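You operate a simulated robot arm through the tools that you are given. There is no shell and no other tool. Be economical: measure what you need, move in short steps, check, and stop when the job is done.

The job below is to be done with a simulated two-armed robot. You get a single attempt, and the scene is never put back.

## Task
Hold the copper link, rub its dull end bright and grease it.
Fine: hold it for both; green pad, brown brush, grease tin; put pad and brush back; leave the other link. Set down upright: brown brush. A coat counts when it lies all over at full strength: go over it till it gets no stronger. What is to be rubbed or washed off counts as gone when no trace of it is left.
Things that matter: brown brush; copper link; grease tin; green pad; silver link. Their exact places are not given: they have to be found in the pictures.

It is judged by the outcome, as a careful person would: the job done as asked, and still so three seconds after it is handed in. It fails if anything else is knocked over, pushed out of place, dropped, spilled or broken.

## Robot
Two 7-joint arms with two-finger parallel grippers on one trunk, on a base that drives. Base frame: it is fixed to the floor where the robot stands at the start and does not move with it; the origin is under the middle of the robot, x ahead of it, y to its left, z up; the surface under the hand at the start is at about z = 0.9. Lengths are in m, angles in degrees, forces in N, time in s.
The left shoulder is at the start at [0.07, 0.163, 1.27], the right one opposite. With the tool pointing down near the work surface each hand reaches from about 0.38 to 0.88 m from the robot's upright axis, wherever it stands, measured 20 degrees to its own side. Places, roughly: grease tin [0.6, 0.8, 0.9]; green pad (6x5x4 cm) [0.5, 0.2, 0.9]. Payload 3.43 kg a hand.
Tool frame (each hand has its own): the origin (TCP) lies between the finger pads and is the grasp point; the fingertips stand 0.034 m ahead of it; z points along the fingers, y is the line along which they close. Largest opening 0.128 m; finger width 0.024, thickness 0.012; the body of the gripper, 0.048 by 0.13 m, starts 0.096 m behind the TCP.
Orientation is that of the tool frame in the base frame, as a unit quaternion [x, y, z, w]. With the fingers straight down and closing along the base's y, the tool's x points along the base's -x, its y along +y and its z along -z.

## Interface
- The arms move only by the tool send_rows. It takes "left_series", "right_series" or both (then of equal length, played together; a hand with none holds still); each is a list of rows, each a list of 7 numbers: the shift along the tool's x, y, z in m, then the turn, a rotation vector about the tool's x, y, z in rad, then the finger opening in m, from 0 to 0.128. In form: [[tx, ty, tz, ax, ay, az, gripper], ...]. A call has 1 to 20 rows; each row shifts and turns the commanded pose from where the row before left it, along the tool's axes as they then stand. Rows are played at 5 a second. More than 0.05 m and 8.6 degrees between two rows, or a gripper value outside its range, and nothing of the call is played. Where a pose cannot be reached the arm comes as near as it can. A force on the tool above 40 N (or 10 N above the force at the start of the call, whichever is more), or a blocked arm, ends the call early, and 0.2 s more pass. Each finger travels about 0.153 m/s and halts on what it meets, pressing with about 20 N; the grip force reading is that of the motor and also rises with nothing between the fingers. The clock runs only during rows and for 0.2 s after the last one: add rows that do not move to give the fingers time. It gives the time, the measured TCP pose, the force on the tool (base axes), the opening and the grip force at its end, in the units of the frame above (readings bear some noise), with the torque about the TCP (base axes, N m) and any sound that the robot's microphone picked up.
- Cameras (640 x 400 px; columns grow to the right, rows downward): "scene" is now at [0.1271, 0.0489, 1.5024]; the picture's right is [0.53, -0.85, 0.00], its down [-0.44, -0.28, -0.85] and it looks along [0.72, 0.45, -0.52] (base axes); focal length 288 px, centre (320, 200). "left" rides on the left gripper at [0.076, 0.011, -0.16] in its tool frame; the picture's right is [-0.15, 0.99, 0.00], its down [-0.88, -0.13, -0.46] and it looks along [-0.45, -0.07, 0.89] (tool axes); focal length 234 px, centre (320, 200). "right" rides on the right gripper at [0.076, -0.011, -0.16] in its tool frame; the picture's right is [0.15, 0.99, 0.00], its down [-0.88, 0.13, -0.46] and it looks along [-0.45, 0.07, 0.89] (tool axes); focal length 234 px, centre (320, 200).
- snapshot(camera): a new picture of that camera. The clock stands still meanwhile.
- lift_body(by): slides the trunk up (or, below 0, down) by that many m; the arms and the scene camera ride with it, the base frame stays. It gives what a move gives, with no picture.
- steer(legs): drives the robot by 1 to 6 legs, each [ahead, left, turn to the left] in m, m and degrees, along the robot's own axes; the way and the turn of a leg run together, so that a leg with both is an arc; at most 1.5 m and 180 degrees a leg. The arms and the cameras ride along, it lands a little off, and it stops where it bumps. It gives what a move gives.
- head_to(pan, tilt): turns the head with the scene camera to pan (to the left, within 86 degrees either way) and tilt (down, from -29 to 69), counted from straight ahead of the robot. It gives what a move gives.
- measure_at(camera, pixels): for up to 12 pixels [column, row] of the newest picture of that camera ("zoom" is the newest enlarged one), the place [x, y, z] in the base frame of the surface seen there, good to about 0.003 m. The clock stands still meanwhile.
- zoom(camera, box): a new picture of the part [left, top, right, bottom] of that camera's present view, enlarged. The clock stands still meanwhile.
- sign_off(): hands the job in; it is judged then, once.

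Keep the steps short. Do not move on a guess: measure, check each grasp and each placing, and mend mistakes. In all there are 80 turns and 58 pictures (those below and enlarged ones count). Leave the grippers open and the arms clear of the work at the hand-in unless told otherwise, and finish with a single line.

The tools are called after "Call:" as name(argument=value, ...) on one line, values as JSON. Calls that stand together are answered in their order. send_rows: Moves the arms, as the interface text tells. Its arguments: {"type":"object","properties":{"left_series":{"type":"array"},"right_series":{"type":"array"}},"required":[]} The other tools are called the same way: lift_body (by) slides the trunk up or down; steer (legs) drives the base; head_to (pan, tilt) turns the head that bears the scene camera; snapshot (camera) takes a picture; measure_at (camera, pixels) gives the place of the surface under pixels of a picture; zoom (camera, box) takes an enlarged picture of a part of a camera's view; sign_off () hands the job in.

At the start:

```text
time_s: 0.0
left_position: [0.4213, 0.5624, 1.3615]
left_orientation: [-0.001, 1.0, 0.0, 0.001]
left_wrist_force: [-0.4, -0.7, 0.4]
left_wrist_torque: [0.0, 0.0, 0.02]
left_finger_gap: 0.1278
left_finger_force: 0.1
right_position: [0.6415, 0.0764, 1.2973]
right_orientation: [0.001, 1.0, 0.0, 0.0]
right_wrist_force: [0.1, -0.2, -0.3]
right_wrist_torque: [-0.01, 0.01, 0.04]
right_finger_gap: 0.1279
right_finger_force: 0.1
trunk travel left (down, up): [-0.75, 0.19]
robot x, y, heading: [-0.0006, -0.0002, 0.0]
head pan, tilt: [32.0, 31.3]
```

scene: 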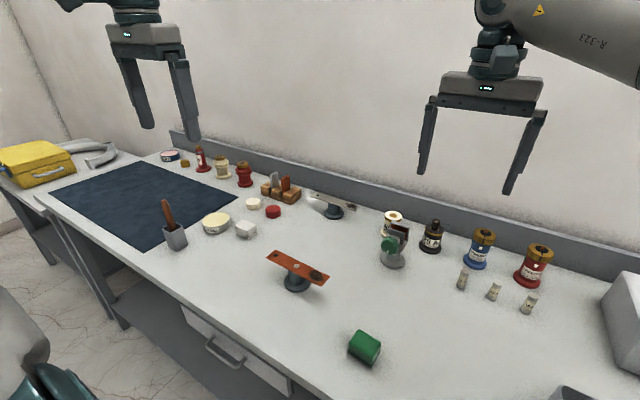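
right: 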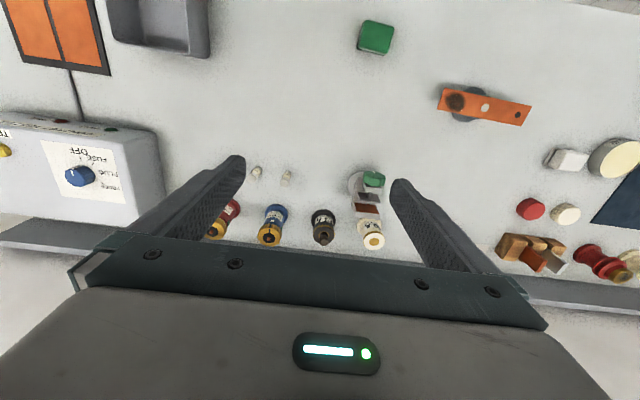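
left: 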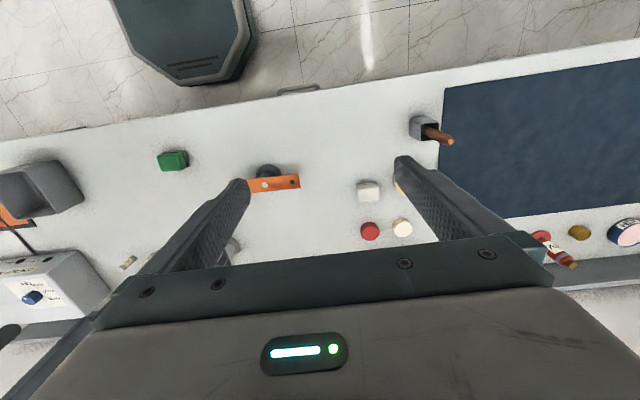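

I see the copper link on a small stand (297,270), the green pad (365,347), the brush in a cup (172,225) and a cream tin (216,222). I'll enlarge these areas to make sure of them.

Call:
zoom(camera="scene", box=[140, 180, 300, 280])

Call:
zoom(camera="scene", box=[240, 220, 400, 370])

Call:
measure_at(camera="scene", pixels=[[272, 256], [324, 280], [296, 285], [316, 275], [365, 342], [366, 355], [167, 203], [175, 240], [174, 229], [216, 218], [297, 267], [250, 300]])

```text
4.00 times, centred on (220, 230) of scene
```

zoom: 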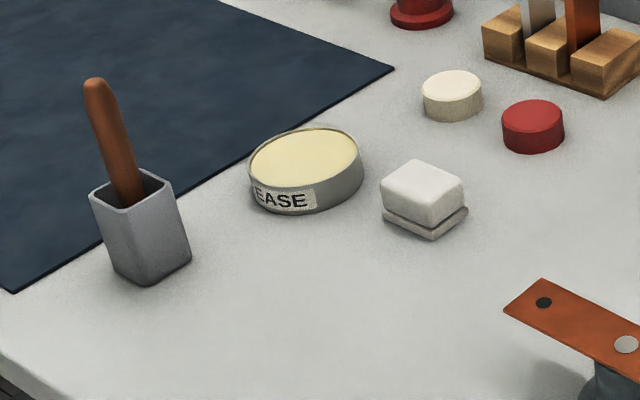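

```text
2.67 times, centred on (320, 295) of scene
```

zoom: 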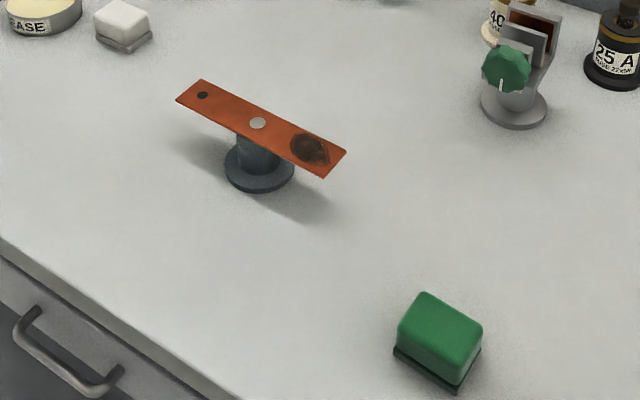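

```text
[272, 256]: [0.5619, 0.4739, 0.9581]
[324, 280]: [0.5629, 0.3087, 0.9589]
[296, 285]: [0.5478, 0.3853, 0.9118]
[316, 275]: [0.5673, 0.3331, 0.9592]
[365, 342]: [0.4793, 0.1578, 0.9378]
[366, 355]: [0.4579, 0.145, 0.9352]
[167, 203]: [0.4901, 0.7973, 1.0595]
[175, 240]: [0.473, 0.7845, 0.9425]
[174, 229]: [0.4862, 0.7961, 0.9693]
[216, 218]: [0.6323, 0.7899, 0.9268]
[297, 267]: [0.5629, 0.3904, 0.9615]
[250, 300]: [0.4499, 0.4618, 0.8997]
```

The link lies along y from about 0.30 to 0.48 at z 0.96, with its dark dull spot at the y≈0.33 end. From further left, the right hand can reach the pad, link, brush and tin, and the left hand can hold the clean end. I'll drive 0.48 m left and look ahead.

Call:
steer(legs=[[0, 0.48, 0]])

Call:
head_to(pan=0, tilt=45)

Call:
snapshot(camera="scene")

```text
time_s: 2.8
left_position: [0.4187, 1.0403, 1.3622]
left_orientation: [-0.003, 1.0, 0.0, 0.0]
left_wrist_force: [0.0, -0.2, 0.3]
left_wrist_torque: [0.03, 0.02, 0.0]
left_finger_gap: 0.1281
left_finger_force: 0.1
right_position: [0.6389, 0.5567, 1.2967]
right_orientation: [-0.001, 1.0, 0.0, 0.001]
right_wrist_force: [-0.3, 0.8, -0.1]
right_wrist_torque: [0.04, -0.01, -0.02]
right_finger_gap: 0.1281
right_finger_force: 0.0
trunk travel left (down, up): [-0.75, 0.19]
robot x, y, heading: [-0.0026, 0.4761, 0.2]
head pan, tilt: [32.0, 31.3]
```

```text
time_s: 3.8
left_position: [0.4179, 1.0412, 1.3616]
left_orientation: [-0.002, 1.0, 0.0, 0.0]
left_wrist_force: [0.1, 0.5, 0.6]
left_wrist_torque: [0.01, 0.0, -0.04]
left_finger_gap: 0.1279
left_finger_force: 0.1
right_position: [0.6392, 0.5573, 1.297]
right_orientation: [-0.001, 1.0, 0.0, -0.001]
right_wrist_force: [0.2, 0.7, 0.0]
right_wrist_torque: [-0.01, 0.03, -0.01]
right_finger_gap: 0.1279
right_finger_force: 0.0
trunk travel left (down, up): [-0.75, 0.19]
robot x, y, heading: [0.0026, 0.4807, 0.3]
head pan, tilt: [0.0, 45.0]
```

```text
52 pictures are left
```

scene: 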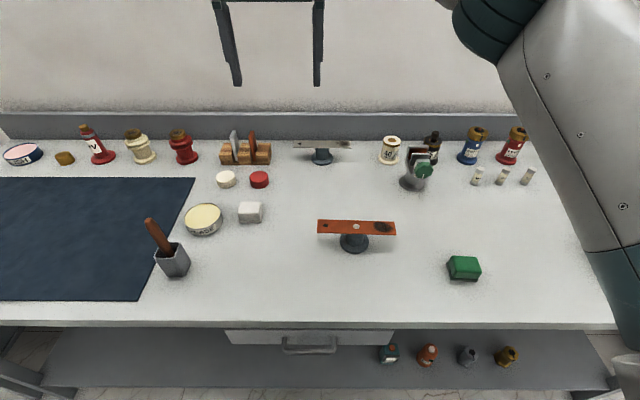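

Clear view. I'll enlarge the link and pad, and measure corner points.

Call:
zoom(camera="scene", box=[300, 190, 500, 310])

Call:
measure_at(camera="scene", pixels=[[320, 222], [319, 232], [392, 224], [394, 234], [356, 226], [381, 228], [451, 259], [477, 259], [450, 273], [480, 274], [355, 243], [464, 266]])

Call:
zoom(camera="scene", box=[130, 190, 270, 290])

```text
3.20 times, centred on (400, 250) of scene
```

zoom: 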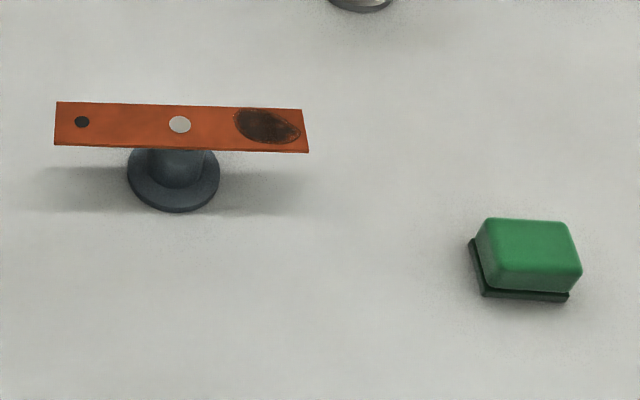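

```text
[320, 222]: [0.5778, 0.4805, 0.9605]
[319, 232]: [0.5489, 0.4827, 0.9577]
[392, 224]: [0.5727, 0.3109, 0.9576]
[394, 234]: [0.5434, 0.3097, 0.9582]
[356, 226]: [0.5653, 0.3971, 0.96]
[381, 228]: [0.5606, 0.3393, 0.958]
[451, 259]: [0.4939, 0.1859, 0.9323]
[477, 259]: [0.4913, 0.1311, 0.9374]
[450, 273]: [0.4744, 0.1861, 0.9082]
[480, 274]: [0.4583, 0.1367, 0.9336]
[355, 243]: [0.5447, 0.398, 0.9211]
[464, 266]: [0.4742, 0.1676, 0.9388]
```

```text
4.00 times, centred on (200, 240) of scene
```

zoom: 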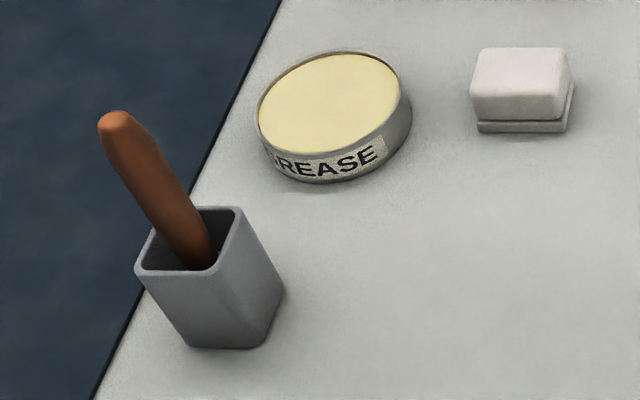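

The link is about 35 mm wide with its centre line at x≈0.561. I'll bring the right hand above the pad for a close look, and meanwhile turn the left hand 90° so that its fingers will close across the link.

Call:
send_rows(left_series=[[0, 0, 0, 0, 0, 0.1428, 0.128], [0, 0, 0, 0, 0, 0.1428, 0.128], [0, 0, 0, 0, 0, 0.1428, 0.128], [0, 0, 0, 0, 0, 0.1428, 0.128], [0, 0, 0, 0, 0, 0.1428, 0.128], [0, 0, 0, 0, 0, 0.1428, 0.128], [0, 0, 0, 0, 0, 0.1428, 0.128], [0, 0, 0, 0, 0, 0.1428, 0.128], [0, 0, 0, 0, 0, 0.1428, 0.128], [0, 0, 0, 0, 0, 0.1428, 0.128], [0, 0, 0, 0, 0, 0.1428, 0.128]], right_series=[[0.0149, -0.0361, 0.0182, 0, 0, 0, 0.128], [0.0149, -0.0361, 0.0182, 0, 0, 0, 0.128], [0.0149, -0.0361, 0.0182, 0, 0, 0, 0.128], [0.0149, -0.0361, 0.0182, 0, 0, 0, 0.128], [0.0149, -0.0361, 0.0182, 0, 0, 0, 0.128], [0.0149, -0.0361, 0.0182, 0, 0, 0, 0.128], [0.0149, -0.0361, 0.0182, 0, 0, 0, 0.128], [0.0149, -0.0361, 0.0182, 0, 0, 0, 0.128], [0.0149, -0.0361, 0.0182, 0, 0, 0, 0.128], [0.0149, -0.0361, 0.0182, 0, 0, 0, 0.128], [0.0149, -0.0361, 0.0182, 0, 0, 0, 0.128]])

Call:
snapshot(camera="right")

Call:
snapshot(camera="scene")

```text
time_s: 6.2
left_position: [0.417, 1.039, 1.3632]
left_orientation: [0.706, 0.708, 0.002, 0.0]
left_wrist_force: [0.2, 0.3, 0.0]
left_wrist_torque: [0.01, -0.03, -0.01]
left_finger_gap: 0.128
left_finger_force: 0.1
right_position: [0.4778, 0.157, 1.0969]
right_orientation: [-0.002, 1.0, 0.001, 0.001]
right_wrist_force: [0.4, -0.3, 0.1]
right_wrist_torque: [-0.01, -0.04, 0.01]
right_finger_gap: 0.1279
right_finger_force: 0.1
trunk travel left (down, up): [-0.75, 0.19]
robot x, y, heading: [-0.001, 0.478, 0.3]
head pan, tilt: [0.0, 45.0]
```

```text
49 pictures are left
```

right: 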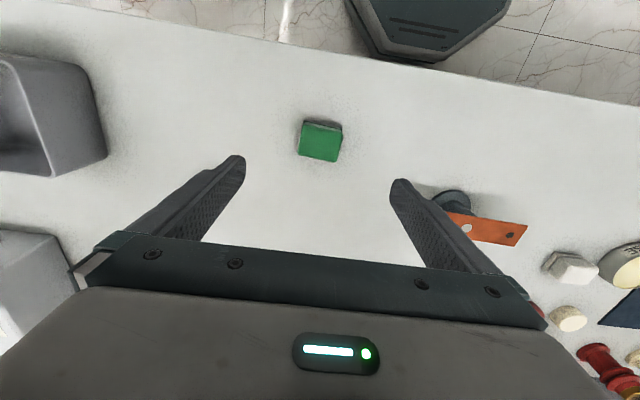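

```text
48 pictures are left
```

scene: 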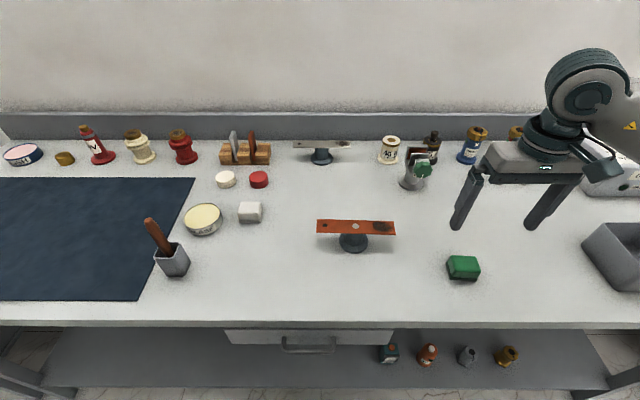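

The pad shows at (320,140) in the right wrist camera. I'll enlarge it to read its angle and centre.

Call:
zoom(camera="right", box=[280, 100, 360, 180])

Call:
measure_at(camera="right", pixels=[[305, 125], [342, 127], [299, 155], [335, 159], [320, 140], [303, 140], [339, 143]])

```text
5.00 times, centred on (320, 140) of right
```

zoom: 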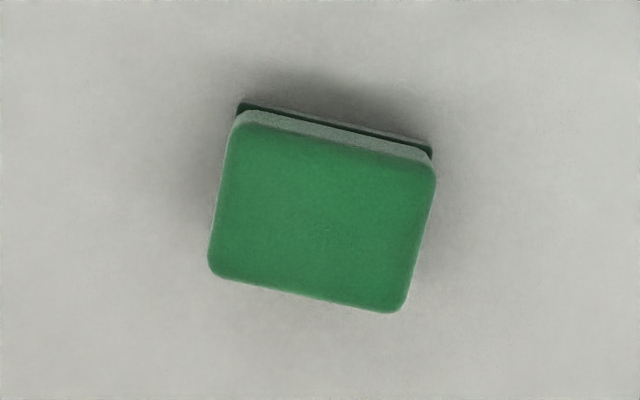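

```text
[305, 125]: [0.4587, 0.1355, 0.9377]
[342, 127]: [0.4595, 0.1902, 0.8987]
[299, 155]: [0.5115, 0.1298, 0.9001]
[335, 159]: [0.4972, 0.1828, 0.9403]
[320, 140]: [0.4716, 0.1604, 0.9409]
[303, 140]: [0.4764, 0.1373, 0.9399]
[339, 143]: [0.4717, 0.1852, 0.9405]
```

Call:
measure_at(camera="zoom", pixels=[[250, 135], [422, 177], [398, 298], [220, 262], [230, 195], [415, 240], [330, 155], [305, 280], [322, 215]])

```text
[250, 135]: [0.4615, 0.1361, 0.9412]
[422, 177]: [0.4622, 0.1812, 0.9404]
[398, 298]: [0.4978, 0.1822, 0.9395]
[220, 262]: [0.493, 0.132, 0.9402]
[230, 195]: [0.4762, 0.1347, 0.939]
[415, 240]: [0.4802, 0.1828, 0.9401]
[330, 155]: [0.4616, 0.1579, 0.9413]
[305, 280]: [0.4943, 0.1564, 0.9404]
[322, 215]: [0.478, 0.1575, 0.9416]
```

The pad sits at about (0.4785, 0.158), top z 0.940, with its long side along y. I'll lower the right hand to z≈0.945 so the fingertips stay 1 cm above its underside, and grip it.

Call:
send_rows(right_series=[[0, 0.001, 0.0304, 0, 0, 0, 0.128], [0, 0, 0.0304, 0, 0, 0, 0.128], [0, 0, 0.0304, 0, 0, 0, 0.128], [0, 0, 0.0304, 0, 0, 0, 0.1], [0, 0, 0.0304, 0, 0, 0, 0.09], [0, 0, 0, 0, 0, 0, 0.09]])

Call:
snapshot(camera="right")

```text
time_s: 7.6
left_position: [0.4172, 1.0418, 1.3615]
left_orientation: [0.705, 0.709, 0.0, 0.0]
left_wrist_force: [-0.3, 1.0, -0.5]
left_wrist_torque: [0.0, -0.02, -0.03]
left_finger_gap: 0.1281
left_finger_force: 0.1
right_position: [0.4771, 0.1605, 0.9443]
right_orientation: [-0.002, 1.0, 0.0, 0.0]
right_wrist_force: [-0.2, -0.5, -0.3]
right_wrist_torque: [0.0, 0.02, 0.0]
right_finger_gap: 0.0902
right_finger_force: 0.1
trunk travel left (down, up): [-0.75, 0.19]
robot x, y, heading: [0.0001, 0.4786, 0.4]
head pan, tilt: [0.0, 45.0]
```

```text
46 pictures are left
```

right: 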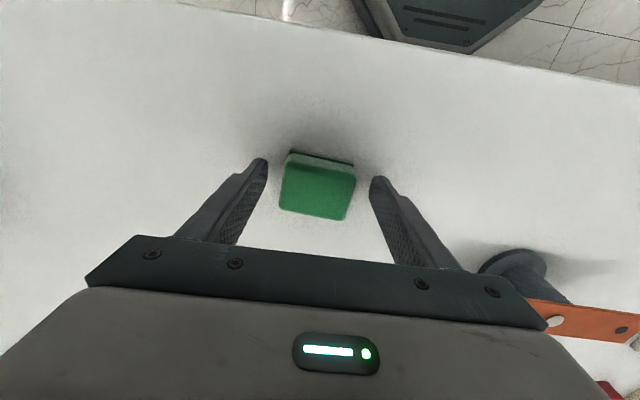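

The pad is between the fingers. I'll close and lift 6 cm.

Call:
send_rows(right_series=[[0, -0.002, 0, 0, 0, 0, 0.07], [0, 0, 0, 0, 0, 0, 0.03], [0, 0, 0, 0, 0, 0, 0.03], [0, 0, 0, 0, 0, 0, 0.03], [0, 0, -0.02, 0, 0, 0, 0.03], [0, 0, -0.04, 0, 0, 0, 0.03], [0, 0, -0.04, 0, 0, 0, 0.03], [0, 0, -0.03, 0, 0, 0, 0.03]])

Call:
snapshot(camera="right")

```text
time_s: 9.4
left_position: [0.4173, 1.0416, 1.3613]
left_orientation: [0.705, 0.709, 0.0, 0.001]
left_wrist_force: [-0.4, -0.1, 0.5]
left_wrist_torque: [0.02, -0.01, 0.01]
left_finger_gap: 0.1281
left_finger_force: 0.0
right_position: [0.4762, 0.1581, 1.073]
right_orientation: [-0.002, 1.0, 0.0, 0.0]
right_wrist_force: [-0.1, -0.8, -1.0]
right_wrist_torque: [-0.04, 0.01, 0.02]
right_finger_gap: 0.0584
right_finger_force: 20.0
trunk travel left (down, up): [-0.75, 0.19]
robot x, y, heading: [0.0016, 0.4792, 0.4]
head pan, tilt: [0.0, 45.0]
```

```text
45 pictures are left
```

right: 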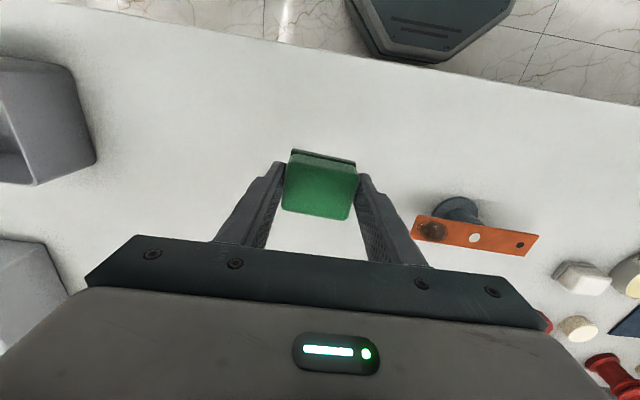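

The pad is held (gap 58 mm). Next the left hand goes above the link's clean end, around (0.561, 0.460, 1.10).

Call:
send_rows(left_series=[[-0.0415, 0.0103, 0.0186, 0, 0, 0, 0.128], [-0.0415, 0.0103, 0.0186, 0, 0, 0, 0.128], [-0.0415, 0.0103, 0.0186, 0, 0, 0, 0.128], [-0.0415, 0.0103, 0.0186, 0, 0, 0, 0.128], [-0.0415, 0.0103, 0.0186, 0, 0, 0, 0.128], [-0.0415, 0.0103, 0.0186, 0, 0, 0, 0.128], [-0.0415, 0.0103, 0.0186, 0, 0, 0, 0.128], [-0.0415, 0.0103, 0.0186, 0, 0, 0, 0.128], [-0.0415, 0.0103, 0.0186, 0, 0, 0, 0.128], [-0.0415, 0.0103, 0.0186, 0, 0, 0, 0.128], [-0.0415, 0.0103, 0.0186, 0, 0, 0, 0.128], [-0.0415, 0.0103, 0.0186, 0, 0, 0, 0.128], [-0.0415, 0.0103, 0.0186, 0, 0, 0, 0.128], [-0.0415, 0.0103, 0.0186, 0, 0, 0, 0.128]])

Call:
snapshot(camera="left")

Call:
snapshot(camera="scene")

```text
time_s: 12.4
left_position: [0.5203, 0.6091, 1.1309]
left_orientation: [0.705, 0.709, 0.0, 0.001]
left_wrist_force: [0.2, -0.1, 1.0]
left_wrist_torque: [0.01, -0.01, 0.01]
left_finger_gap: 0.1278
left_finger_force: 0.0
left hand out of reach, approached as far as the arm can: row 11, 12, 13, 14
right_position: [0.4766, 0.1592, 1.0732]
right_orientation: [-0.002, 1.0, 0.0, 0.0]
right_wrist_force: [-0.3, 0.6, -0.7]
right_wrist_torque: [-0.03, -0.02, -0.01]
right_finger_gap: 0.0581
right_finger_force: 19.8
trunk travel left (down, up): [-0.75, 0.19]
robot x, y, heading: [-0.0023, 0.4778, 0.1]
head pan, tilt: [0.0, 45.0]
```

```text
44 pictures are left
```

left: 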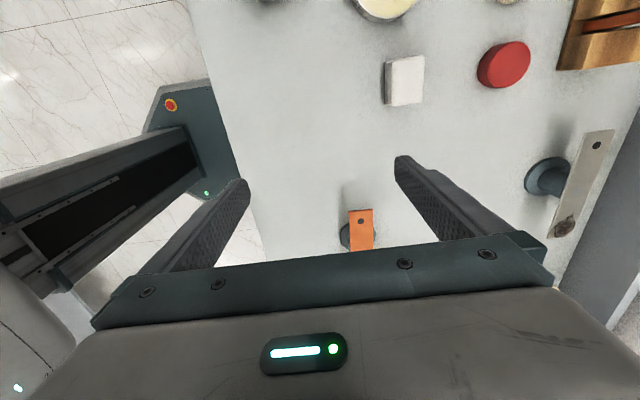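

```text
43 pictures are left
```

scene: 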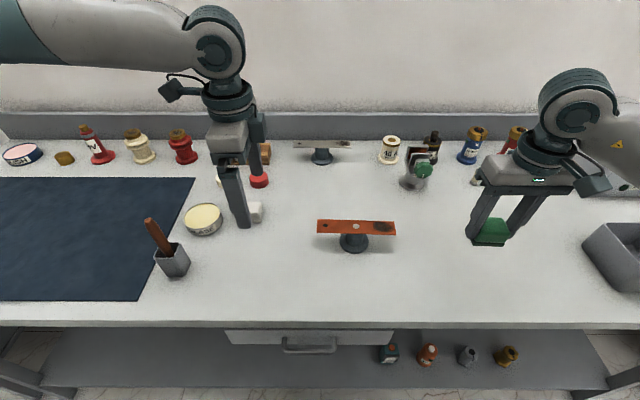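

The left arm runs out of reach in this wrist pose. I'll lift the right hand clear and drive 0.23 m right so the left hand works closer to its own side.

Call:
send_rows(right_series=[[0, 0, -0.045, 0, 0, 0, 0.03], [0, 0, -0.045, 0, 0, 0, 0.03], [0, 0, -0.045, 0, 0, 0, 0.03], [0, 0, -0.015, 0, 0, 0, 0.03]])

Call:
steer(legs=[[0, -0.23, 0]])

```text
time_s: 13.4
left_position: [0.5187, 0.6089, 1.1309]
left_orientation: [0.705, 0.709, -0.001, 0.0]
left_wrist_force: [-0.6, 0.3, 0.5]
left_wrist_torque: [0.0, 0.01, 0.02]
left_finger_gap: 0.1281
left_finger_force: 0.1
right_position: [0.4761, 0.1586, 1.2242]
right_orientation: [-0.003, 1.0, 0.0, 0.0]
right_wrist_force: [0.2, -0.2, -0.1]
right_wrist_torque: [0.02, 0.02, 0.05]
right_finger_gap: 0.058
right_finger_force: 19.6
trunk travel left (down, up): [-0.75, 0.19]
robot x, y, heading: [-0.0027, 0.478, 0.3]
head pan, tilt: [0.0, 45.0]
```

```text
time_s: 15.1
left_position: [0.5197, 0.3813, 1.1326]
left_orientation: [0.705, 0.709, -0.002, 0.001]
left_wrist_force: [0.4, 0.2, -0.2]
left_wrist_torque: [0.0, 0.01, -0.01]
left_finger_gap: 0.1279
left_finger_force: 0.1
right_position: [0.4769, -0.07, 1.224]
right_orientation: [-0.003, 1.0, 0.0, 0.001]
right_wrist_force: [-0.4, 0.1, -0.7]
right_wrist_torque: [-0.01, 0.01, 0.02]
right_finger_gap: 0.0577
right_finger_force: 20.5
trunk travel left (down, up): [-0.75, 0.19]
robot x, y, heading: [0.0004, 0.2447, 0.3]
head pan, tilt: [0.0, 45.0]
```

Next I'll move the left hand over the clean end at z≈1.05 and look.

Call:
send_rows(left_series=[[0.02, 0.0, 0, 0, 0, 0, 0.128], [0.03, 0.02, 0.02, 0, 0, 0, 0.128], [0.029, 0.021, 0.03, 0, 0, 0, 0.128], [0, 0, 0.03, 0, 0, 0, 0.128], [0, 0, 0, 0, 0, 0, 0.128]])

Call:
snapshot(camera="left")

Call:
snapshot(camera="scene")

```text
time_s: 16.3
left_position: [0.5601, 0.4592, 1.0502]
left_orientation: [0.705, 0.709, -0.001, 0.0]
left_wrist_force: [-0.7, 0.2, 0.2]
left_wrist_torque: [-0.02, 0.0, -0.03]
left_finger_gap: 0.128
left_finger_force: 0.0
right_position: [0.4778, -0.0713, 1.2246]
right_orientation: [-0.003, 1.0, 0.0, 0.001]
right_wrist_force: [-1.1, 0.8, -0.2]
right_wrist_torque: [-0.02, 0.0, 0.03]
right_finger_gap: 0.0571
right_finger_force: 19.8
trunk travel left (down, up): [-0.75, 0.19]
robot x, y, heading: [-0.0042, 0.2473, 0.4]
head pan, tilt: [0.0, 45.0]
```

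```text
42 pictures are left
```

left: 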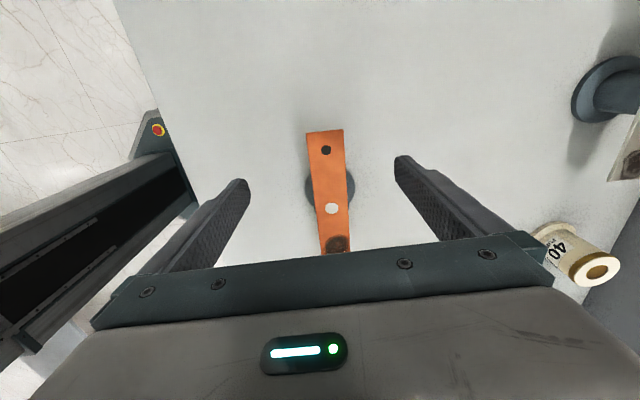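

```text
41 pictures are left
```

scene: 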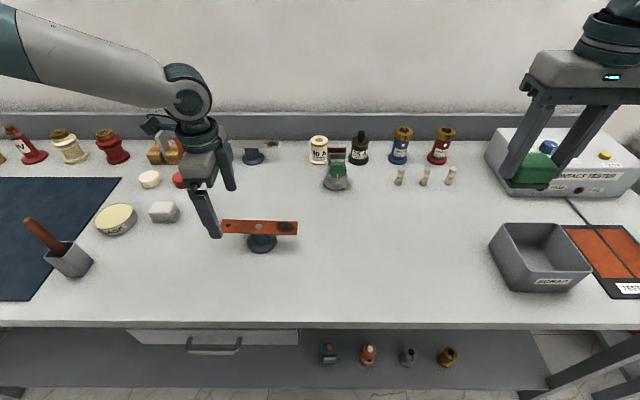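

Reached, and the link is centred between the fingers. I'll lower to z≈0.955 and grip the clean end.

Call:
send_rows(left_series=[[0, 0.002, 0.03, 0, 0, 0, 0.09], [0, 0, 0.035, 0, 0, 0, 0.08], [0, 0, 0.03, 0, 0, 0, 0.08], [0, 0, 0, 0, 0, 0, 0.05], [0, 0, 0, 0, 0, 0, 0.02], [0, 0, 0, 0, 0, 0, 0.02], [0, 0, 0, 0, 0, 0, 0.02]])

Call:
zoom(camera="scene", box=[170, 180, 330, 280])

```text
time_s: 17.9
left_position: [0.5575, 0.4675, 0.9639]
left_orientation: [0.704, 0.71, 0.0, 0.001]
left_wrist_force: [0.6, 0.3, 1.0]
left_wrist_torque: [0.04, -0.06, 0.12]
left_finger_gap: 0.0398
left_finger_force: 19.9
left hand out of reach, approached as far as the arm can: row 3
right_position: [0.4775, -0.0725, 1.2239]
right_orientation: [-0.003, 1.0, 0.0, 0.0]
right_wrist_force: [-0.2, 0.5, 0.0]
right_wrist_torque: [0.01, 0.0, 0.01]
right_finger_gap: 0.0571
right_finger_force: 19.8
trunk travel left (down, up): [-0.75, 0.19]
robot x, y, heading: [0.0004, 0.2472, 0.3]
head pan, tilt: [0.0, 45.0]
```

```text
4.00 times, centred on (250, 230) of scene
```

zoom: 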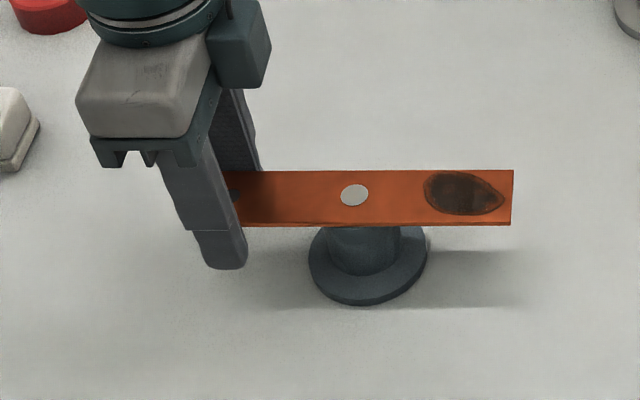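

The link is held (gap 40 mm). I'll measure the dull spot as it now lies.

Call:
measure_at(camera="zoom", pixels=[[428, 190], [500, 198], [465, 195], [460, 177], [465, 211], [507, 175], [507, 222], [354, 195]])

```text
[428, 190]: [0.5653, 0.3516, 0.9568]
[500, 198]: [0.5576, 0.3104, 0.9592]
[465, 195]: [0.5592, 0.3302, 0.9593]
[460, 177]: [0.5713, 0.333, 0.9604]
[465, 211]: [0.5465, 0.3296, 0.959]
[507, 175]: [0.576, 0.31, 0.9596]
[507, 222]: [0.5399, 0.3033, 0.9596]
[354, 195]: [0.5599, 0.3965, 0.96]
```

Spot centre is (0.560, 0.331), reaching ±22 mm in y. I'll bring the pad above it to z≈1.03 (contact is expected near 1.004).

Call:
send_rows(right_series=[[-0.009, 0.0448, 0, 0, 0, 0, 0.03], [-0.009, 0.0448, 0, 0, 0, 0, 0.03], [-0.009, 0.0448, 0, 0, 0, 0, 0.03], [-0.009, 0.0448, 0, 0, 0, 0, 0.03], [-0.009, 0.0448, 0, 0, 0, 0, 0.03], [-0.009, 0.0448, 0, 0, 0, 0, 0.03], [-0.009, 0.0448, 0, 0, 0, 0, 0.03], [-0.009, 0.0448, 0, 0, 0, 0, 0.03], [-0.009, 0.0448, 0, 0, 0, 0, 0.03], [0, 0, 0.0388, 0, 0, 0, 0.03], [0, 0, 0.0388, 0, 0, 0, 0.03], [0, 0, 0.0388, 0, 0, 0, 0.03], [0, 0, 0.0388, 0, 0, 0, 0.03], [0, 0, 0.0388, 0, 0, 0, 0.03], [0, 0, 0, 0, 0, 0, 0.03]])

Call:
snapshot(camera="scene")

```text
time_s: 21.1
left_position: [0.5565, 0.4679, 0.9634]
left_orientation: [0.705, 0.71, 0.0, 0.001]
left_wrist_force: [0.3, 0.7, 0.1]
left_wrist_torque: [0.23, 0.05, 0.0]
left_finger_gap: 0.0397
left_finger_force: 19.2
right_position: [0.5553, 0.3318, 1.0291]
right_orientation: [-0.003, 1.0, -0.001, -0.001]
right_wrist_force: [0.1, -0.1, -0.1]
right_wrist_torque: [0.0, -0.03, -0.01]
right_finger_gap: 0.0573
right_finger_force: 19.7
trunk travel left (down, up): [-0.75, 0.19]
robot x, y, heading: [0.0029, 0.2461, 0.1]
head pan, tilt: [0.0, 45.0]
```

```text
39 pictures are left
```

scene: 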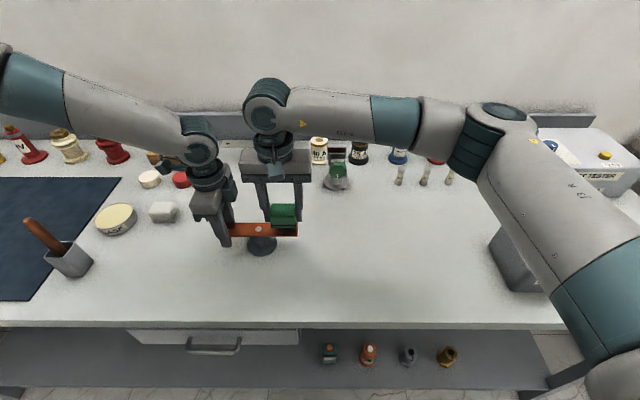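

Aligned. I'll lower gently to contact and read the force.

Call:
send_rows(right_series=[[-0.003, 0, 0.012, 0, 0, 0, 0.03], [0, 0, 0.01, 0, 0, 0, 0.03], [0, 0, 0.004, 0, 0, 0, 0.03], [0, 0, 0.002, 0, 0, 0, 0.03], [0, 0, 0, 0, 0, 0, 0.03]])

```text
time_s: 22.3
left_position: [0.5574, 0.4688, 0.9648]
left_orientation: [0.705, 0.709, 0.0, 0.002]
left_wrist_force: [3.7, 1.3, -1.5]
left_wrist_torque: [0.57, 0.0, 0.31]
left_finger_gap: 0.0395
left_finger_force: 19.9
right_position: [0.5594, 0.3336, 1.0035]
right_orientation: [-0.002, 1.0, 0.001, 0.002]
right_wrist_force: [-0.5, -2.8, 15.3]
right_wrist_torque: [0.15, 0.06, 0.03]
right_finger_gap: 0.0572
right_finger_force: 19.8
trunk travel left (down, up): [-0.75, 0.19]
robot x, y, heading: [0.0009, 0.251, 0.3]
head pan, tilt: [0.0, 45.0]
```

Contact at 15 N, good for rubbing. Now strokes along the link with slight sideways shifts.

Call:
send_rows(right_series=[[0, -0.012, 0, 0, 0, 0, 0.03], [0, 0.012, 0, 0, 0, 0, 0.03], [0, 0.012, 0, 0, 0, 0, 0.03], [0, -0.012, 0, 0, 0, 0, 0.03], [0.005, -0.012, 0, 0, 0, 0, 0.03], [0, 0.012, 0, 0, 0, 0, 0.03], [0, 0.012, 0, 0, 0, 0, 0.03], [-0.005, -0.012, 0, 0, 0, 0, 0.03], [-0.005, -0.012, 0, 0, 0, 0, 0.03], [0, 0.012, 0, 0, 0, 0, 0.03], [0, 0.012, 0, 0, 0, 0, 0.03], [0.005, -0.012, 0, 0, 0, 0, 0.03], [0, -0.012, 0, 0, 0, 0, 0.03], [0, 0.012, 0, 0, 0, 0, 0.03], [0, 0.012, 0, 0, 0, 0, 0.03], [0, -0.012, 0, 0, 0, 0, 0.03]])

```text
time_s: 25.7
left_position: [0.5561, 0.468, 0.9634]
left_orientation: [0.705, 0.709, 0.0, 0.002]
left_wrist_force: [2.5, -1.5, -0.4]
left_wrist_torque: [0.36, -0.04, 0.21]
left_finger_gap: 0.04
left_finger_force: 20.5
right_position: [0.5586, 0.3322, 1.0032]
right_orientation: [-0.003, 1.0, 0.001, 0.001]
right_wrist_force: [-0.9, 6.1, 13.8]
right_wrist_torque: [0.39, 0.0, 0.02]
right_finger_gap: 0.057
right_finger_force: 20.1
trunk travel left (down, up): [-0.75, 0.19]
robot x, y, heading: [-0.0034, 0.2479, 0.4]
head pan, tilt: [0.0, 45.0]
```

Strokes went smoothly. I'll repeat them once, then lift aside to look.

Call:
send_rows(right_series=[[0, -0.012, 0, 0, 0, 0, 0.03], [0, 0.012, 0, 0, 0, 0, 0.03], [0, 0.012, 0, 0, 0, 0, 0.03], [0, -0.012, 0, 0, 0, 0, 0.03], [0.005, -0.012, 0, 0, 0, 0, 0.03], [0, 0.012, 0, 0, 0, 0, 0.03], [0, 0.012, 0, 0, 0, 0, 0.03], [-0.005, -0.012, 0, 0, 0, 0, 0.03], [-0.005, -0.012, 0, 0, 0, 0, 0.03], [0, 0.012, 0, 0, 0, 0, 0.03], [0, 0.012, 0, 0, 0, 0, 0.03], [0.005, -0.012, 0, 0, 0, 0, 0.03], [0, 0, -0.03, 0, 0, 0, 0.03], [0, 0, -0.04, 0, 0, 0, 0.03], [0, -0.045, 0, 0, 0, 0, 0.03], [0, -0.045, 0, 0, 0, 0, 0.03], [0, -0.045, 0, 0, 0, 0, 0.03]])

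Call:
zoom(camera="scene", box=[220, 195, 340, 270])

```text
time_s: 29.3
left_position: [0.5579, 0.467, 0.9656]
left_orientation: [0.705, 0.71, 0.0, 0.0]
left_wrist_force: [-1.7, -0.4, -0.8]
left_wrist_torque: [0.07, 0.02, -0.11]
left_finger_gap: 0.0398
left_finger_force: 20.0
right_position: [0.5585, 0.1954, 1.0709]
right_orientation: [-0.003, 1.0, 0.001, 0.0]
right_wrist_force: [-0.1, -0.6, -0.7]
right_wrist_torque: [0.02, 0.07, 0.04]
right_finger_gap: 0.057
right_finger_force: 20.1
trunk travel left (down, up): [-0.75, 0.19]
robot x, y, heading: [-0.0005, 0.2472, 0.3]
head pan, tilt: [0.0, 45.0]
```

```text
5.33 times, centred on (280, 232) of scene
```

zoom: 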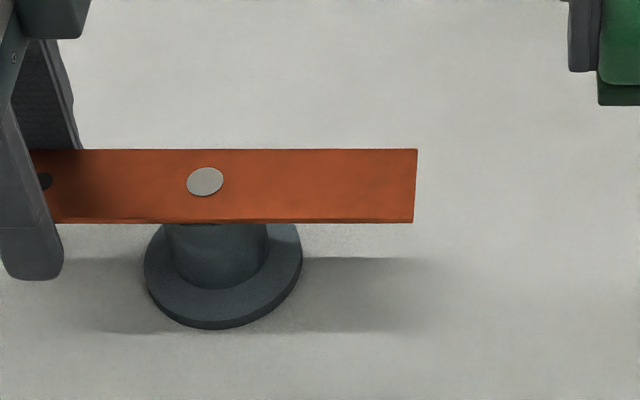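

The spot looks gone. I'll enlarge further to check for faint traces.

Call:
zoom(camera="scene", box=[260, 215, 304, 245])

```text
13.33 times, centred on (282, 230) of scene
```

zoom: 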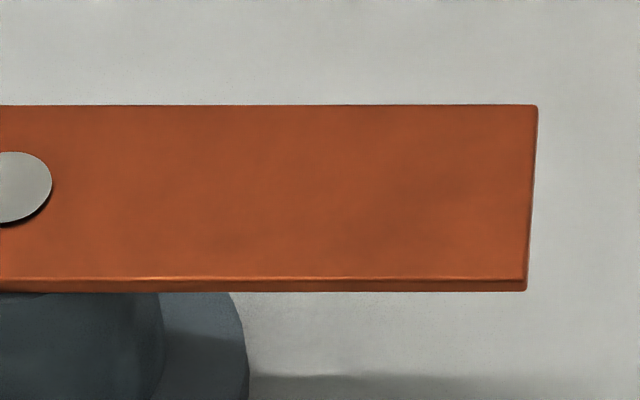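

There's a very faint darker tone at about (430,200), so I'll rub again to be sure, a bit more toward the tip.

Call:
send_rows(right_series=[[0, 0.045, 0, 0, 0, 0, 0.03], [0, 0.045, 0, 0, 0, 0, 0.03], [0, 0.041, 0, 0, 0, 0, 0.03], [0, 0, 0.04, 0, 0, 0, 0.03], [0, 0, 0.03, 0, 0, 0, 0.03], [0, -0.012, 0, 0, 0, 0, 0.03], [0, 0.012, 0, 0, 0, 0, 0.03], [0, 0.012, 0, 0, 0, 0, 0.03], [0, -0.012, 0, 0, 0, 0, 0.03], [0.005, -0.012, 0, 0, 0, 0, 0.03], [0, 0.024, 0, 0, 0, 0, 0.03], [-0.005, -0.012, 0, 0, 0, 0, 0.03], [-0.005, -0.012, 0, 0, 0, 0, 0.03], [0, 0.024, 0, 0, 0, 0, 0.03], [0.005, -0.012, 0, 0, 0, 0, 0.03], [0, -0.012, 0, 0, 0, 0, 0.03], [0, 0.024, 0, 0, 0, 0, 0.03], [0, -0.012, 0, 0, 0, 0, 0.03], [0, 0, -0.03, 0, 0, 0, 0.03], [0, 0, -0.04, 0, 0, 0, 0.03]])

Call:
send_rows(right_series=[[0, -0.045, 0, 0, 0, 0, 0.03], [0, -0.045, 0, 0, 0, 0, 0.03], [0, -0.045, 0, 0, 0, 0, 0.03]])

Call:
zoom(camera="scene", box=[260, 215, 304, 245])

```text
time_s: 33.5
left_position: [0.5564, 0.4695, 0.963]
left_orientation: [0.704, 0.71, -0.001, 0.002]
left_wrist_force: [-0.9, 2.1, -0.1]
left_wrist_torque: [0.23, 0.08, -0.07]
left_finger_gap: 0.0397
left_finger_force: 20.2
right_position: [0.5578, 0.3278, 1.0739]
right_orientation: [-0.002, 1.0, 0.0, 0.0]
right_wrist_force: [-0.4, -0.1, 0.2]
right_wrist_torque: [-0.01, -0.03, -0.02]
right_finger_gap: 0.0572
right_finger_force: 20.2
trunk travel left (down, up): [-0.75, 0.19]
robot x, y, heading: [-0.0029, 0.2484, 0.2]
head pan, tilt: [0.0, 45.0]
```

```text
time_s: 34.3
left_position: [0.557, 0.4655, 0.9637]
left_orientation: [0.705, 0.709, -0.002, 0.001]
left_wrist_force: [-0.9, 0.5, -0.3]
left_wrist_torque: [0.3, 0.04, 0.03]
left_finger_gap: 0.0397
left_finger_force: 19.9
right_position: [0.5593, 0.1929, 1.0718]
right_orientation: [-0.003, 1.0, 0.001, 0.001]
right_wrist_force: [-0.6, -1.3, -1.2]
right_wrist_torque: [-0.02, 0.01, -0.01]
right_finger_gap: 0.0571
right_finger_force: 19.7
trunk travel left (down, up): [-0.75, 0.19]
robot x, y, heading: [0.0012, 0.2518, 0.4]
head pan, tilt: [0.0, 45.0]
```

```text
13.33 times, centred on (282, 230) of scene
```

zoom: 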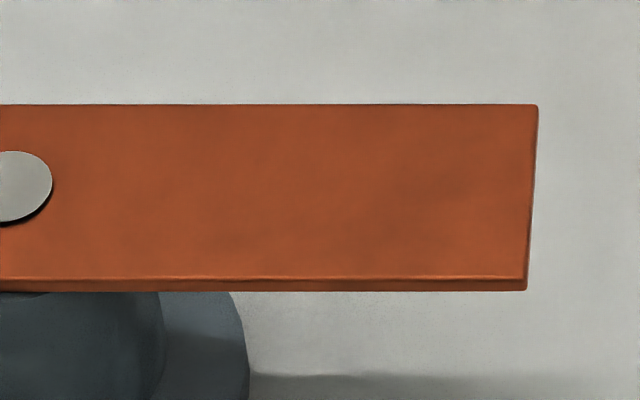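

It barely changed, so it's likely just shading. One more firm pass with the force read under contact will settle it.

Call:
send_rows(right_series=[[0, 0.045, 0, 0, 0, 0, 0.03], [0, 0.045, 0, 0, 0, 0, 0.03], [0, 0.043, 0, 0, 0, 0, 0.03], [0, 0, 0.04, 0, 0, 0, 0.03], [0, 0, 0.0315, 0, 0, 0, 0.03], [0, -0.012, 0, 0, 0, 0, 0.03], [0, 0.012, 0, 0, 0, 0, 0.03], [0, 0.012, 0, 0, 0, 0, 0.03], [0, -0.012, 0, 0, 0, 0, 0.03], [0.005, -0.012, 0, 0, 0, 0, 0.03], [0, 0.024, 0, 0, 0, 0, 0.03], [-0.005, -0.012, 0, 0, 0, 0, 0.03], [-0.005, -0.012, 0, 0, 0, 0, 0.03], [0, 0.024, 0, 0, 0, 0, 0.03], [0.005, -0.012, 0, 0, 0, 0, 0.03], [0, -0.012, 0, 0, 0, 0, 0.03], [0, 0.012, 0, 0, 0, 0, 0.03]])

Call:
send_rows(right_series=[[0, 0, -0.0315, 0, 0, 0, 0.03], [0, 0, -0.04, 0, 0, 0, 0.03], [0, -0.045, 0, 0, 0, 0, 0.03], [0, -0.045, 0, 0, 0, 0, 0.03], [0, -0.045, 0, 0, 0, 0, 0.03]])

Call:
zoom(camera="scene", box=[260, 215, 304, 245])

Call:
zoom(camera="scene", box=[370, 130, 420, 165])

```text
time_s: 37.9
left_position: [0.556, 0.4682, 0.9642]
left_orientation: [0.705, 0.709, -0.001, 0.002]
left_wrist_force: [3.0, 3.8, 3.3]
left_wrist_torque: [-0.61, -0.12, 0.38]
left_finger_gap: 0.0399
left_finger_force: 19.9
right_position: [0.5598, 0.3248, 1.0011]
right_orientation: [-0.001, 1.0, -0.001, 0.001]
right_wrist_force: [0.6, -7.0, 15.3]
right_wrist_torque: [0.13, 0.07, 0.05]
right_finger_gap: 0.0571
right_finger_force: 19.8
trunk travel left (down, up): [-0.75, 0.19]
robot x, y, heading: [0.0024, 0.2462, 0.3]
head pan, tilt: [0.0, 45.0]
```

```text
time_s: 39.1
left_position: [0.556, 0.4664, 0.9634]
left_orientation: [0.705, 0.71, 0.0, 0.001]
left_wrist_force: [-0.9, -0.5, -0.1]
left_wrist_torque: [0.12, 0.07, -0.08]
left_finger_gap: 0.0397
left_finger_force: 20.2
right_position: [0.5584, 0.1905, 1.0761]
right_orientation: [-0.004, 1.0, 0.001, 0.0]
right_wrist_force: [1.0, -0.8, -0.4]
right_wrist_torque: [0.04, 0.01, 0.0]
right_finger_gap: 0.0571
right_finger_force: 20.0
trunk travel left (down, up): [-0.75, 0.19]
robot x, y, heading: [0.0009, 0.2494, 0.6]
head pan, tilt: [0.0, 45.0]
```

```text
13.33 times, centred on (282, 230) of scene
```

zoom: 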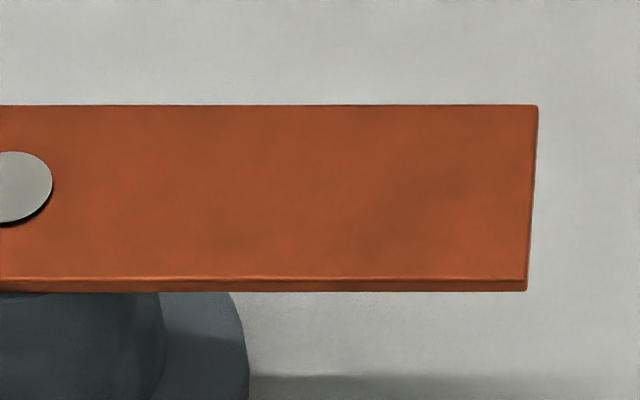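

```text
11.43 times, centred on (395, 148) of scene
```

zoom: 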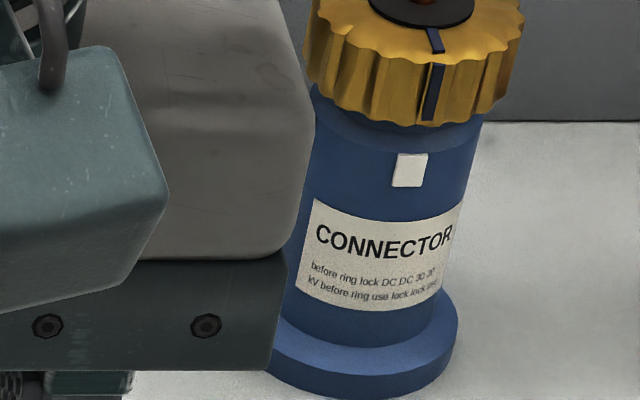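

Unchanged, so that's only the metal's shading and the dull spot is gone. Now I'll put the pad back at its place (0.477, 0.158), lowering to just above the table.

Call:
send_rows(right_series=[[0.027, -0.0108, 0, 0, 0, 0, 0.03], [0.027, -0.0108, 0, 0, 0, 0, 0.03], [0.027, -0.0108, 0, 0, 0, 0, 0.03], [0, 0, 0.04, 0, 0, 0, 0.03], [0, 0, 0.04, 0, 0, 0, 0.03], [0, 0, 0.04, 0, 0, 0, 0.03], [0, 0, 0.007, 0, 0, 0, 0.03], [0, 0, 0, 0, 0, 0, 0.03]])

```text
time_s: 40.9
left_position: [0.5584, 0.4692, 0.9629]
left_orientation: [0.705, 0.709, 0.0, 0.002]
left_wrist_force: [-1.1, 0.0, 0.5]
left_wrist_torque: [0.3, -0.01, 0.01]
left_finger_gap: 0.0398
left_finger_force: 20.2
right_position: [0.4774, 0.1579, 0.9451]
right_orientation: [-0.003, 1.0, 0.0, 0.0]
right_wrist_force: [0.0, -0.7, -1.2]
right_wrist_torque: [0.02, 0.01, -0.02]
right_finger_gap: 0.057
right_finger_force: 19.6
trunk travel left (down, up): [-0.75, 0.19]
robot x, y, heading: [0.0017, 0.2474, 0.4]
head pan, tilt: [0.0, 45.0]
```

Within about 1 mm of the table and no contact force yet. I'll lower in 1 mm steps to touch.

Call:
send_rows(right_series=[[0, 0, 0.001, 0, 0, 0, 0.03], [0, 0, 0.001, 0, 0, 0, 0.03], [0, 0, 0, 0, 0, 0, 0.03]])

```text
time_s: 41.7
left_position: [0.5588, 0.4678, 0.9637]
left_orientation: [0.705, 0.71, 0.0, 0.002]
left_wrist_force: [0.1, -1.0, -0.2]
left_wrist_torque: [0.26, -0.01, 0.01]
left_finger_gap: 0.0401
left_finger_force: 19.9
right_position: [0.4785, 0.1592, 0.9444]
right_orientation: [-0.002, 1.0, 0.0, 0.001]
right_wrist_force: [0.3, -0.4, 0.2]
right_wrist_torque: [0.01, 0.01, -0.02]
right_finger_gap: 0.0574
right_finger_force: 19.7
trunk travel left (down, up): [-0.75, 0.19]
robot x, y, heading: [0.0008, 0.2445, 0.2]
head pan, tilt: [0.0, 45.0]
```

Call:
send_rows(right_series=[[0, 0, 0.001, 0, 0, 0, 0.03], [0, 0, 0.001, 0, 0, 0, 0.03], [0, 0, 0, 0, 0, 0, 0.03]])

```text
time_s: 42.5
left_position: [0.5574, 0.4663, 0.9642]
left_orientation: [0.705, 0.71, -0.001, 0.001]
left_wrist_force: [-0.3, -0.1, -0.8]
left_wrist_torque: [0.29, 0.0, -0.01]
left_finger_gap: 0.0401
left_finger_force: 20.2
right_position: [0.4794, 0.1601, 0.9428]
right_orientation: [-0.004, 1.0, 0.001, 0.0]
right_wrist_force: [0.5, -0.4, 9.4]
right_wrist_torque: [-0.16, 0.06, -0.03]
right_finger_gap: 0.0572
right_finger_force: 20.3
trunk travel left (down, up): [-0.75, 0.19]
robot x, y, heading: [0.0, 0.2486, 0.3]
head pan, tilt: [0.0, 45.0]
```

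Touching (9 N). I'll open both hands and lift straight up.

Call:
send_rows(left_series=[[0, 0, 0, 0, 0, 0, 0.06], [0, 0, 0, 0, 0, 0, 0.09], [0, 0, 0, 0, 0, 0, 0.09], [0, 0, -0.03, 0, 0, 0, 0.09], [0, 0, -0.04, 0, 0, 0, 0.09], [0, 0, -0.045, 0, 0, 0, 0.09], [0, 0, -0.045, 0, 0, 0, 0.09], [0, 0, -0.045, 0, 0, 0, 0.09]], right_series=[[0, 0, 0, 0, 0, 0, 0.07], [0, 0, 0, 0, 0, 0, 0.09], [0, 0, 0, 0, 0, 0, 0.1], [0, 0, -0.03, 0, 0, 0, 0.1], [0, 0, -0.04, 0, 0, 0, 0.1], [0, 0, -0.045, 0, 0, 0, 0.1], [0, 0, -0.045, 0, 0, 0, 0.1], [0, 0, -0.045, 0, 0, 0, 0.1]])

Call:
snapshot(camera="scene")

```text
time_s: 44.3
left_position: [0.5569, 0.4678, 1.1714]
left_orientation: [0.704, 0.71, -0.001, 0.002]
left_wrist_force: [0.8, -0.9, -0.5]
left_wrist_torque: [-0.01, -0.01, -0.03]
left_finger_gap: 0.09
left_finger_force: 0.0
right_position: [0.4789, 0.1603, 1.1461]
right_orientation: [-0.003, 1.0, 0.0, 0.001]
right_wrist_force: [-0.9, 0.5, -0.7]
right_wrist_torque: [0.0, -0.03, 0.0]
right_finger_gap: 0.1001
right_finger_force: 0.1
trunk travel left (down, up): [-0.75, 0.19]
robot x, y, heading: [0.0005, 0.2497, 0.4]
head pan, tilt: [0.0, 45.0]
```

```text
33 pictures are left
```

scene: 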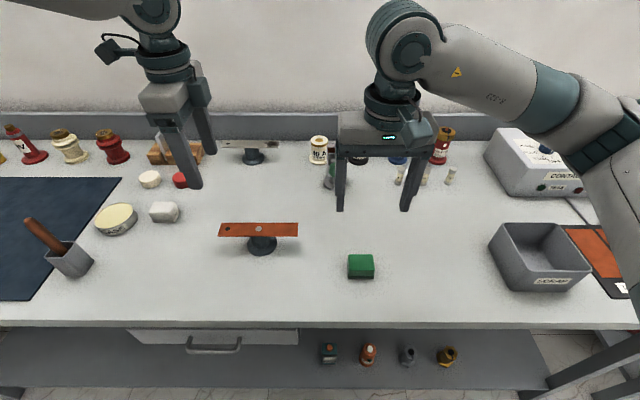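

The pad is back and the link stands still. Now I'll drive left 0.58 m so the right hand can take the brush and reach the tin without crossing the left arm.

Call:
steer(legs=[[0, 0.58, 0]])

Call:
snapshot(camera="right")

Call:
snapshot(camera="scene")

```text
time_s: 47.6
left_position: [0.5552, 1.0449, 1.1702]
left_orientation: [0.706, 0.708, 0.0, 0.0]
left_wrist_force: [-0.1, -1.0, -0.5]
left_wrist_torque: [0.0, 0.02, -0.01]
left_finger_gap: 0.09
left_finger_force: 0.0
right_position: [0.4772, 0.7374, 1.1449]
right_orientation: [-0.002, 1.0, 0.0, 0.001]
right_wrist_force: [0.8, -0.2, -0.2]
right_wrist_torque: [-0.03, -0.04, 0.05]
right_finger_gap: 0.1
right_finger_force: 0.0
trunk travel left (down, up): [-0.75, 0.19]
robot x, y, heading: [-0.004, 0.8235, 0.4]
head pan, tilt: [0.0, 45.0]
```

```text
32 pictures are left
```

right: 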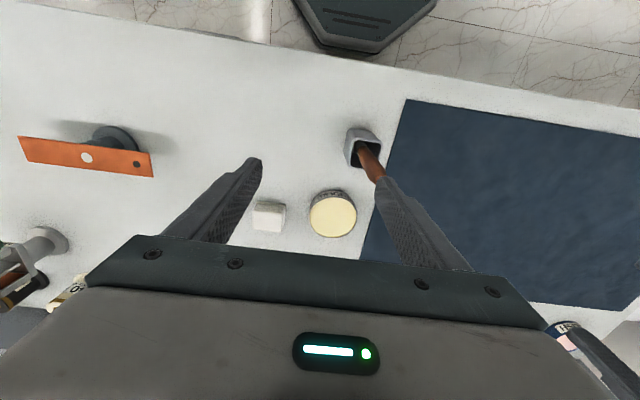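

```text
31 pictures are left
```

scene: 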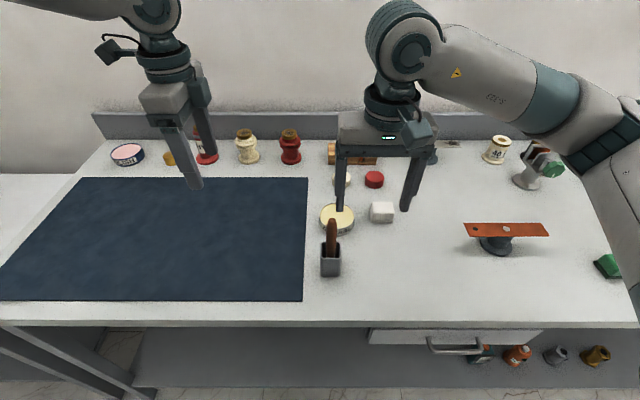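

The brush now stands at (331,250) in the scene. I'll enlarge it and measure its handle and cup.

Call:
zoom(camera="scene", box=[296, 195, 366, 285])

Call:
measure_at(camera="scene", pixels=[[332, 219], [331, 223], [331, 230], [331, 237], [331, 244], [331, 248], [322, 258], [340, 258], [331, 258], [331, 275], [321, 244], [340, 244]])

Call:
measure_at(camera="right", pixels=[[380, 173], [374, 162], [368, 153], [363, 146], [349, 150], [352, 128], [380, 133], [333, 213], [312, 215], [354, 210], [333, 193], [330, 236]])

```text
4.44 times, centred on (331, 240) of scene
```

zoom: 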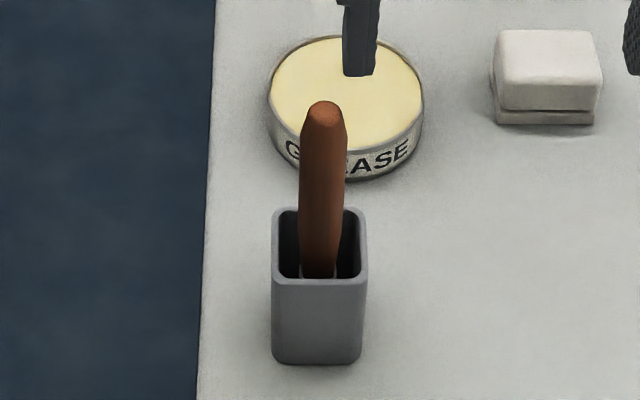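

```text
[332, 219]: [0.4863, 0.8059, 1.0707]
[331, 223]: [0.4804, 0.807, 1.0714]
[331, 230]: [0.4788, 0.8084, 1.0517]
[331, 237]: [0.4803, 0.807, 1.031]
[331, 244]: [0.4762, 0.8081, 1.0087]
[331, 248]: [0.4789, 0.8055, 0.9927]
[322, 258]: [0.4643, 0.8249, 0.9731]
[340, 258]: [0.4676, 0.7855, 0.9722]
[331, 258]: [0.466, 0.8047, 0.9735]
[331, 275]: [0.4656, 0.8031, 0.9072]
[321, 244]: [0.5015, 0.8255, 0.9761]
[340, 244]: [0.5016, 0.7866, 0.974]
```

```text
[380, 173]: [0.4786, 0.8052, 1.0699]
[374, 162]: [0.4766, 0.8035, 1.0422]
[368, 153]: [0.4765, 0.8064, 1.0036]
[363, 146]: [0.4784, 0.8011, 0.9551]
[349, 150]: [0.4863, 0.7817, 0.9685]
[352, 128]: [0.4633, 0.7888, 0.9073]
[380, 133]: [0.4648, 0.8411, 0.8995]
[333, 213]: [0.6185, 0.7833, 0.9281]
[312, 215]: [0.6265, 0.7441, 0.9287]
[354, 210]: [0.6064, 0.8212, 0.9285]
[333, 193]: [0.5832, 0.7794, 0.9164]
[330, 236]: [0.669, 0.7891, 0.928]
```

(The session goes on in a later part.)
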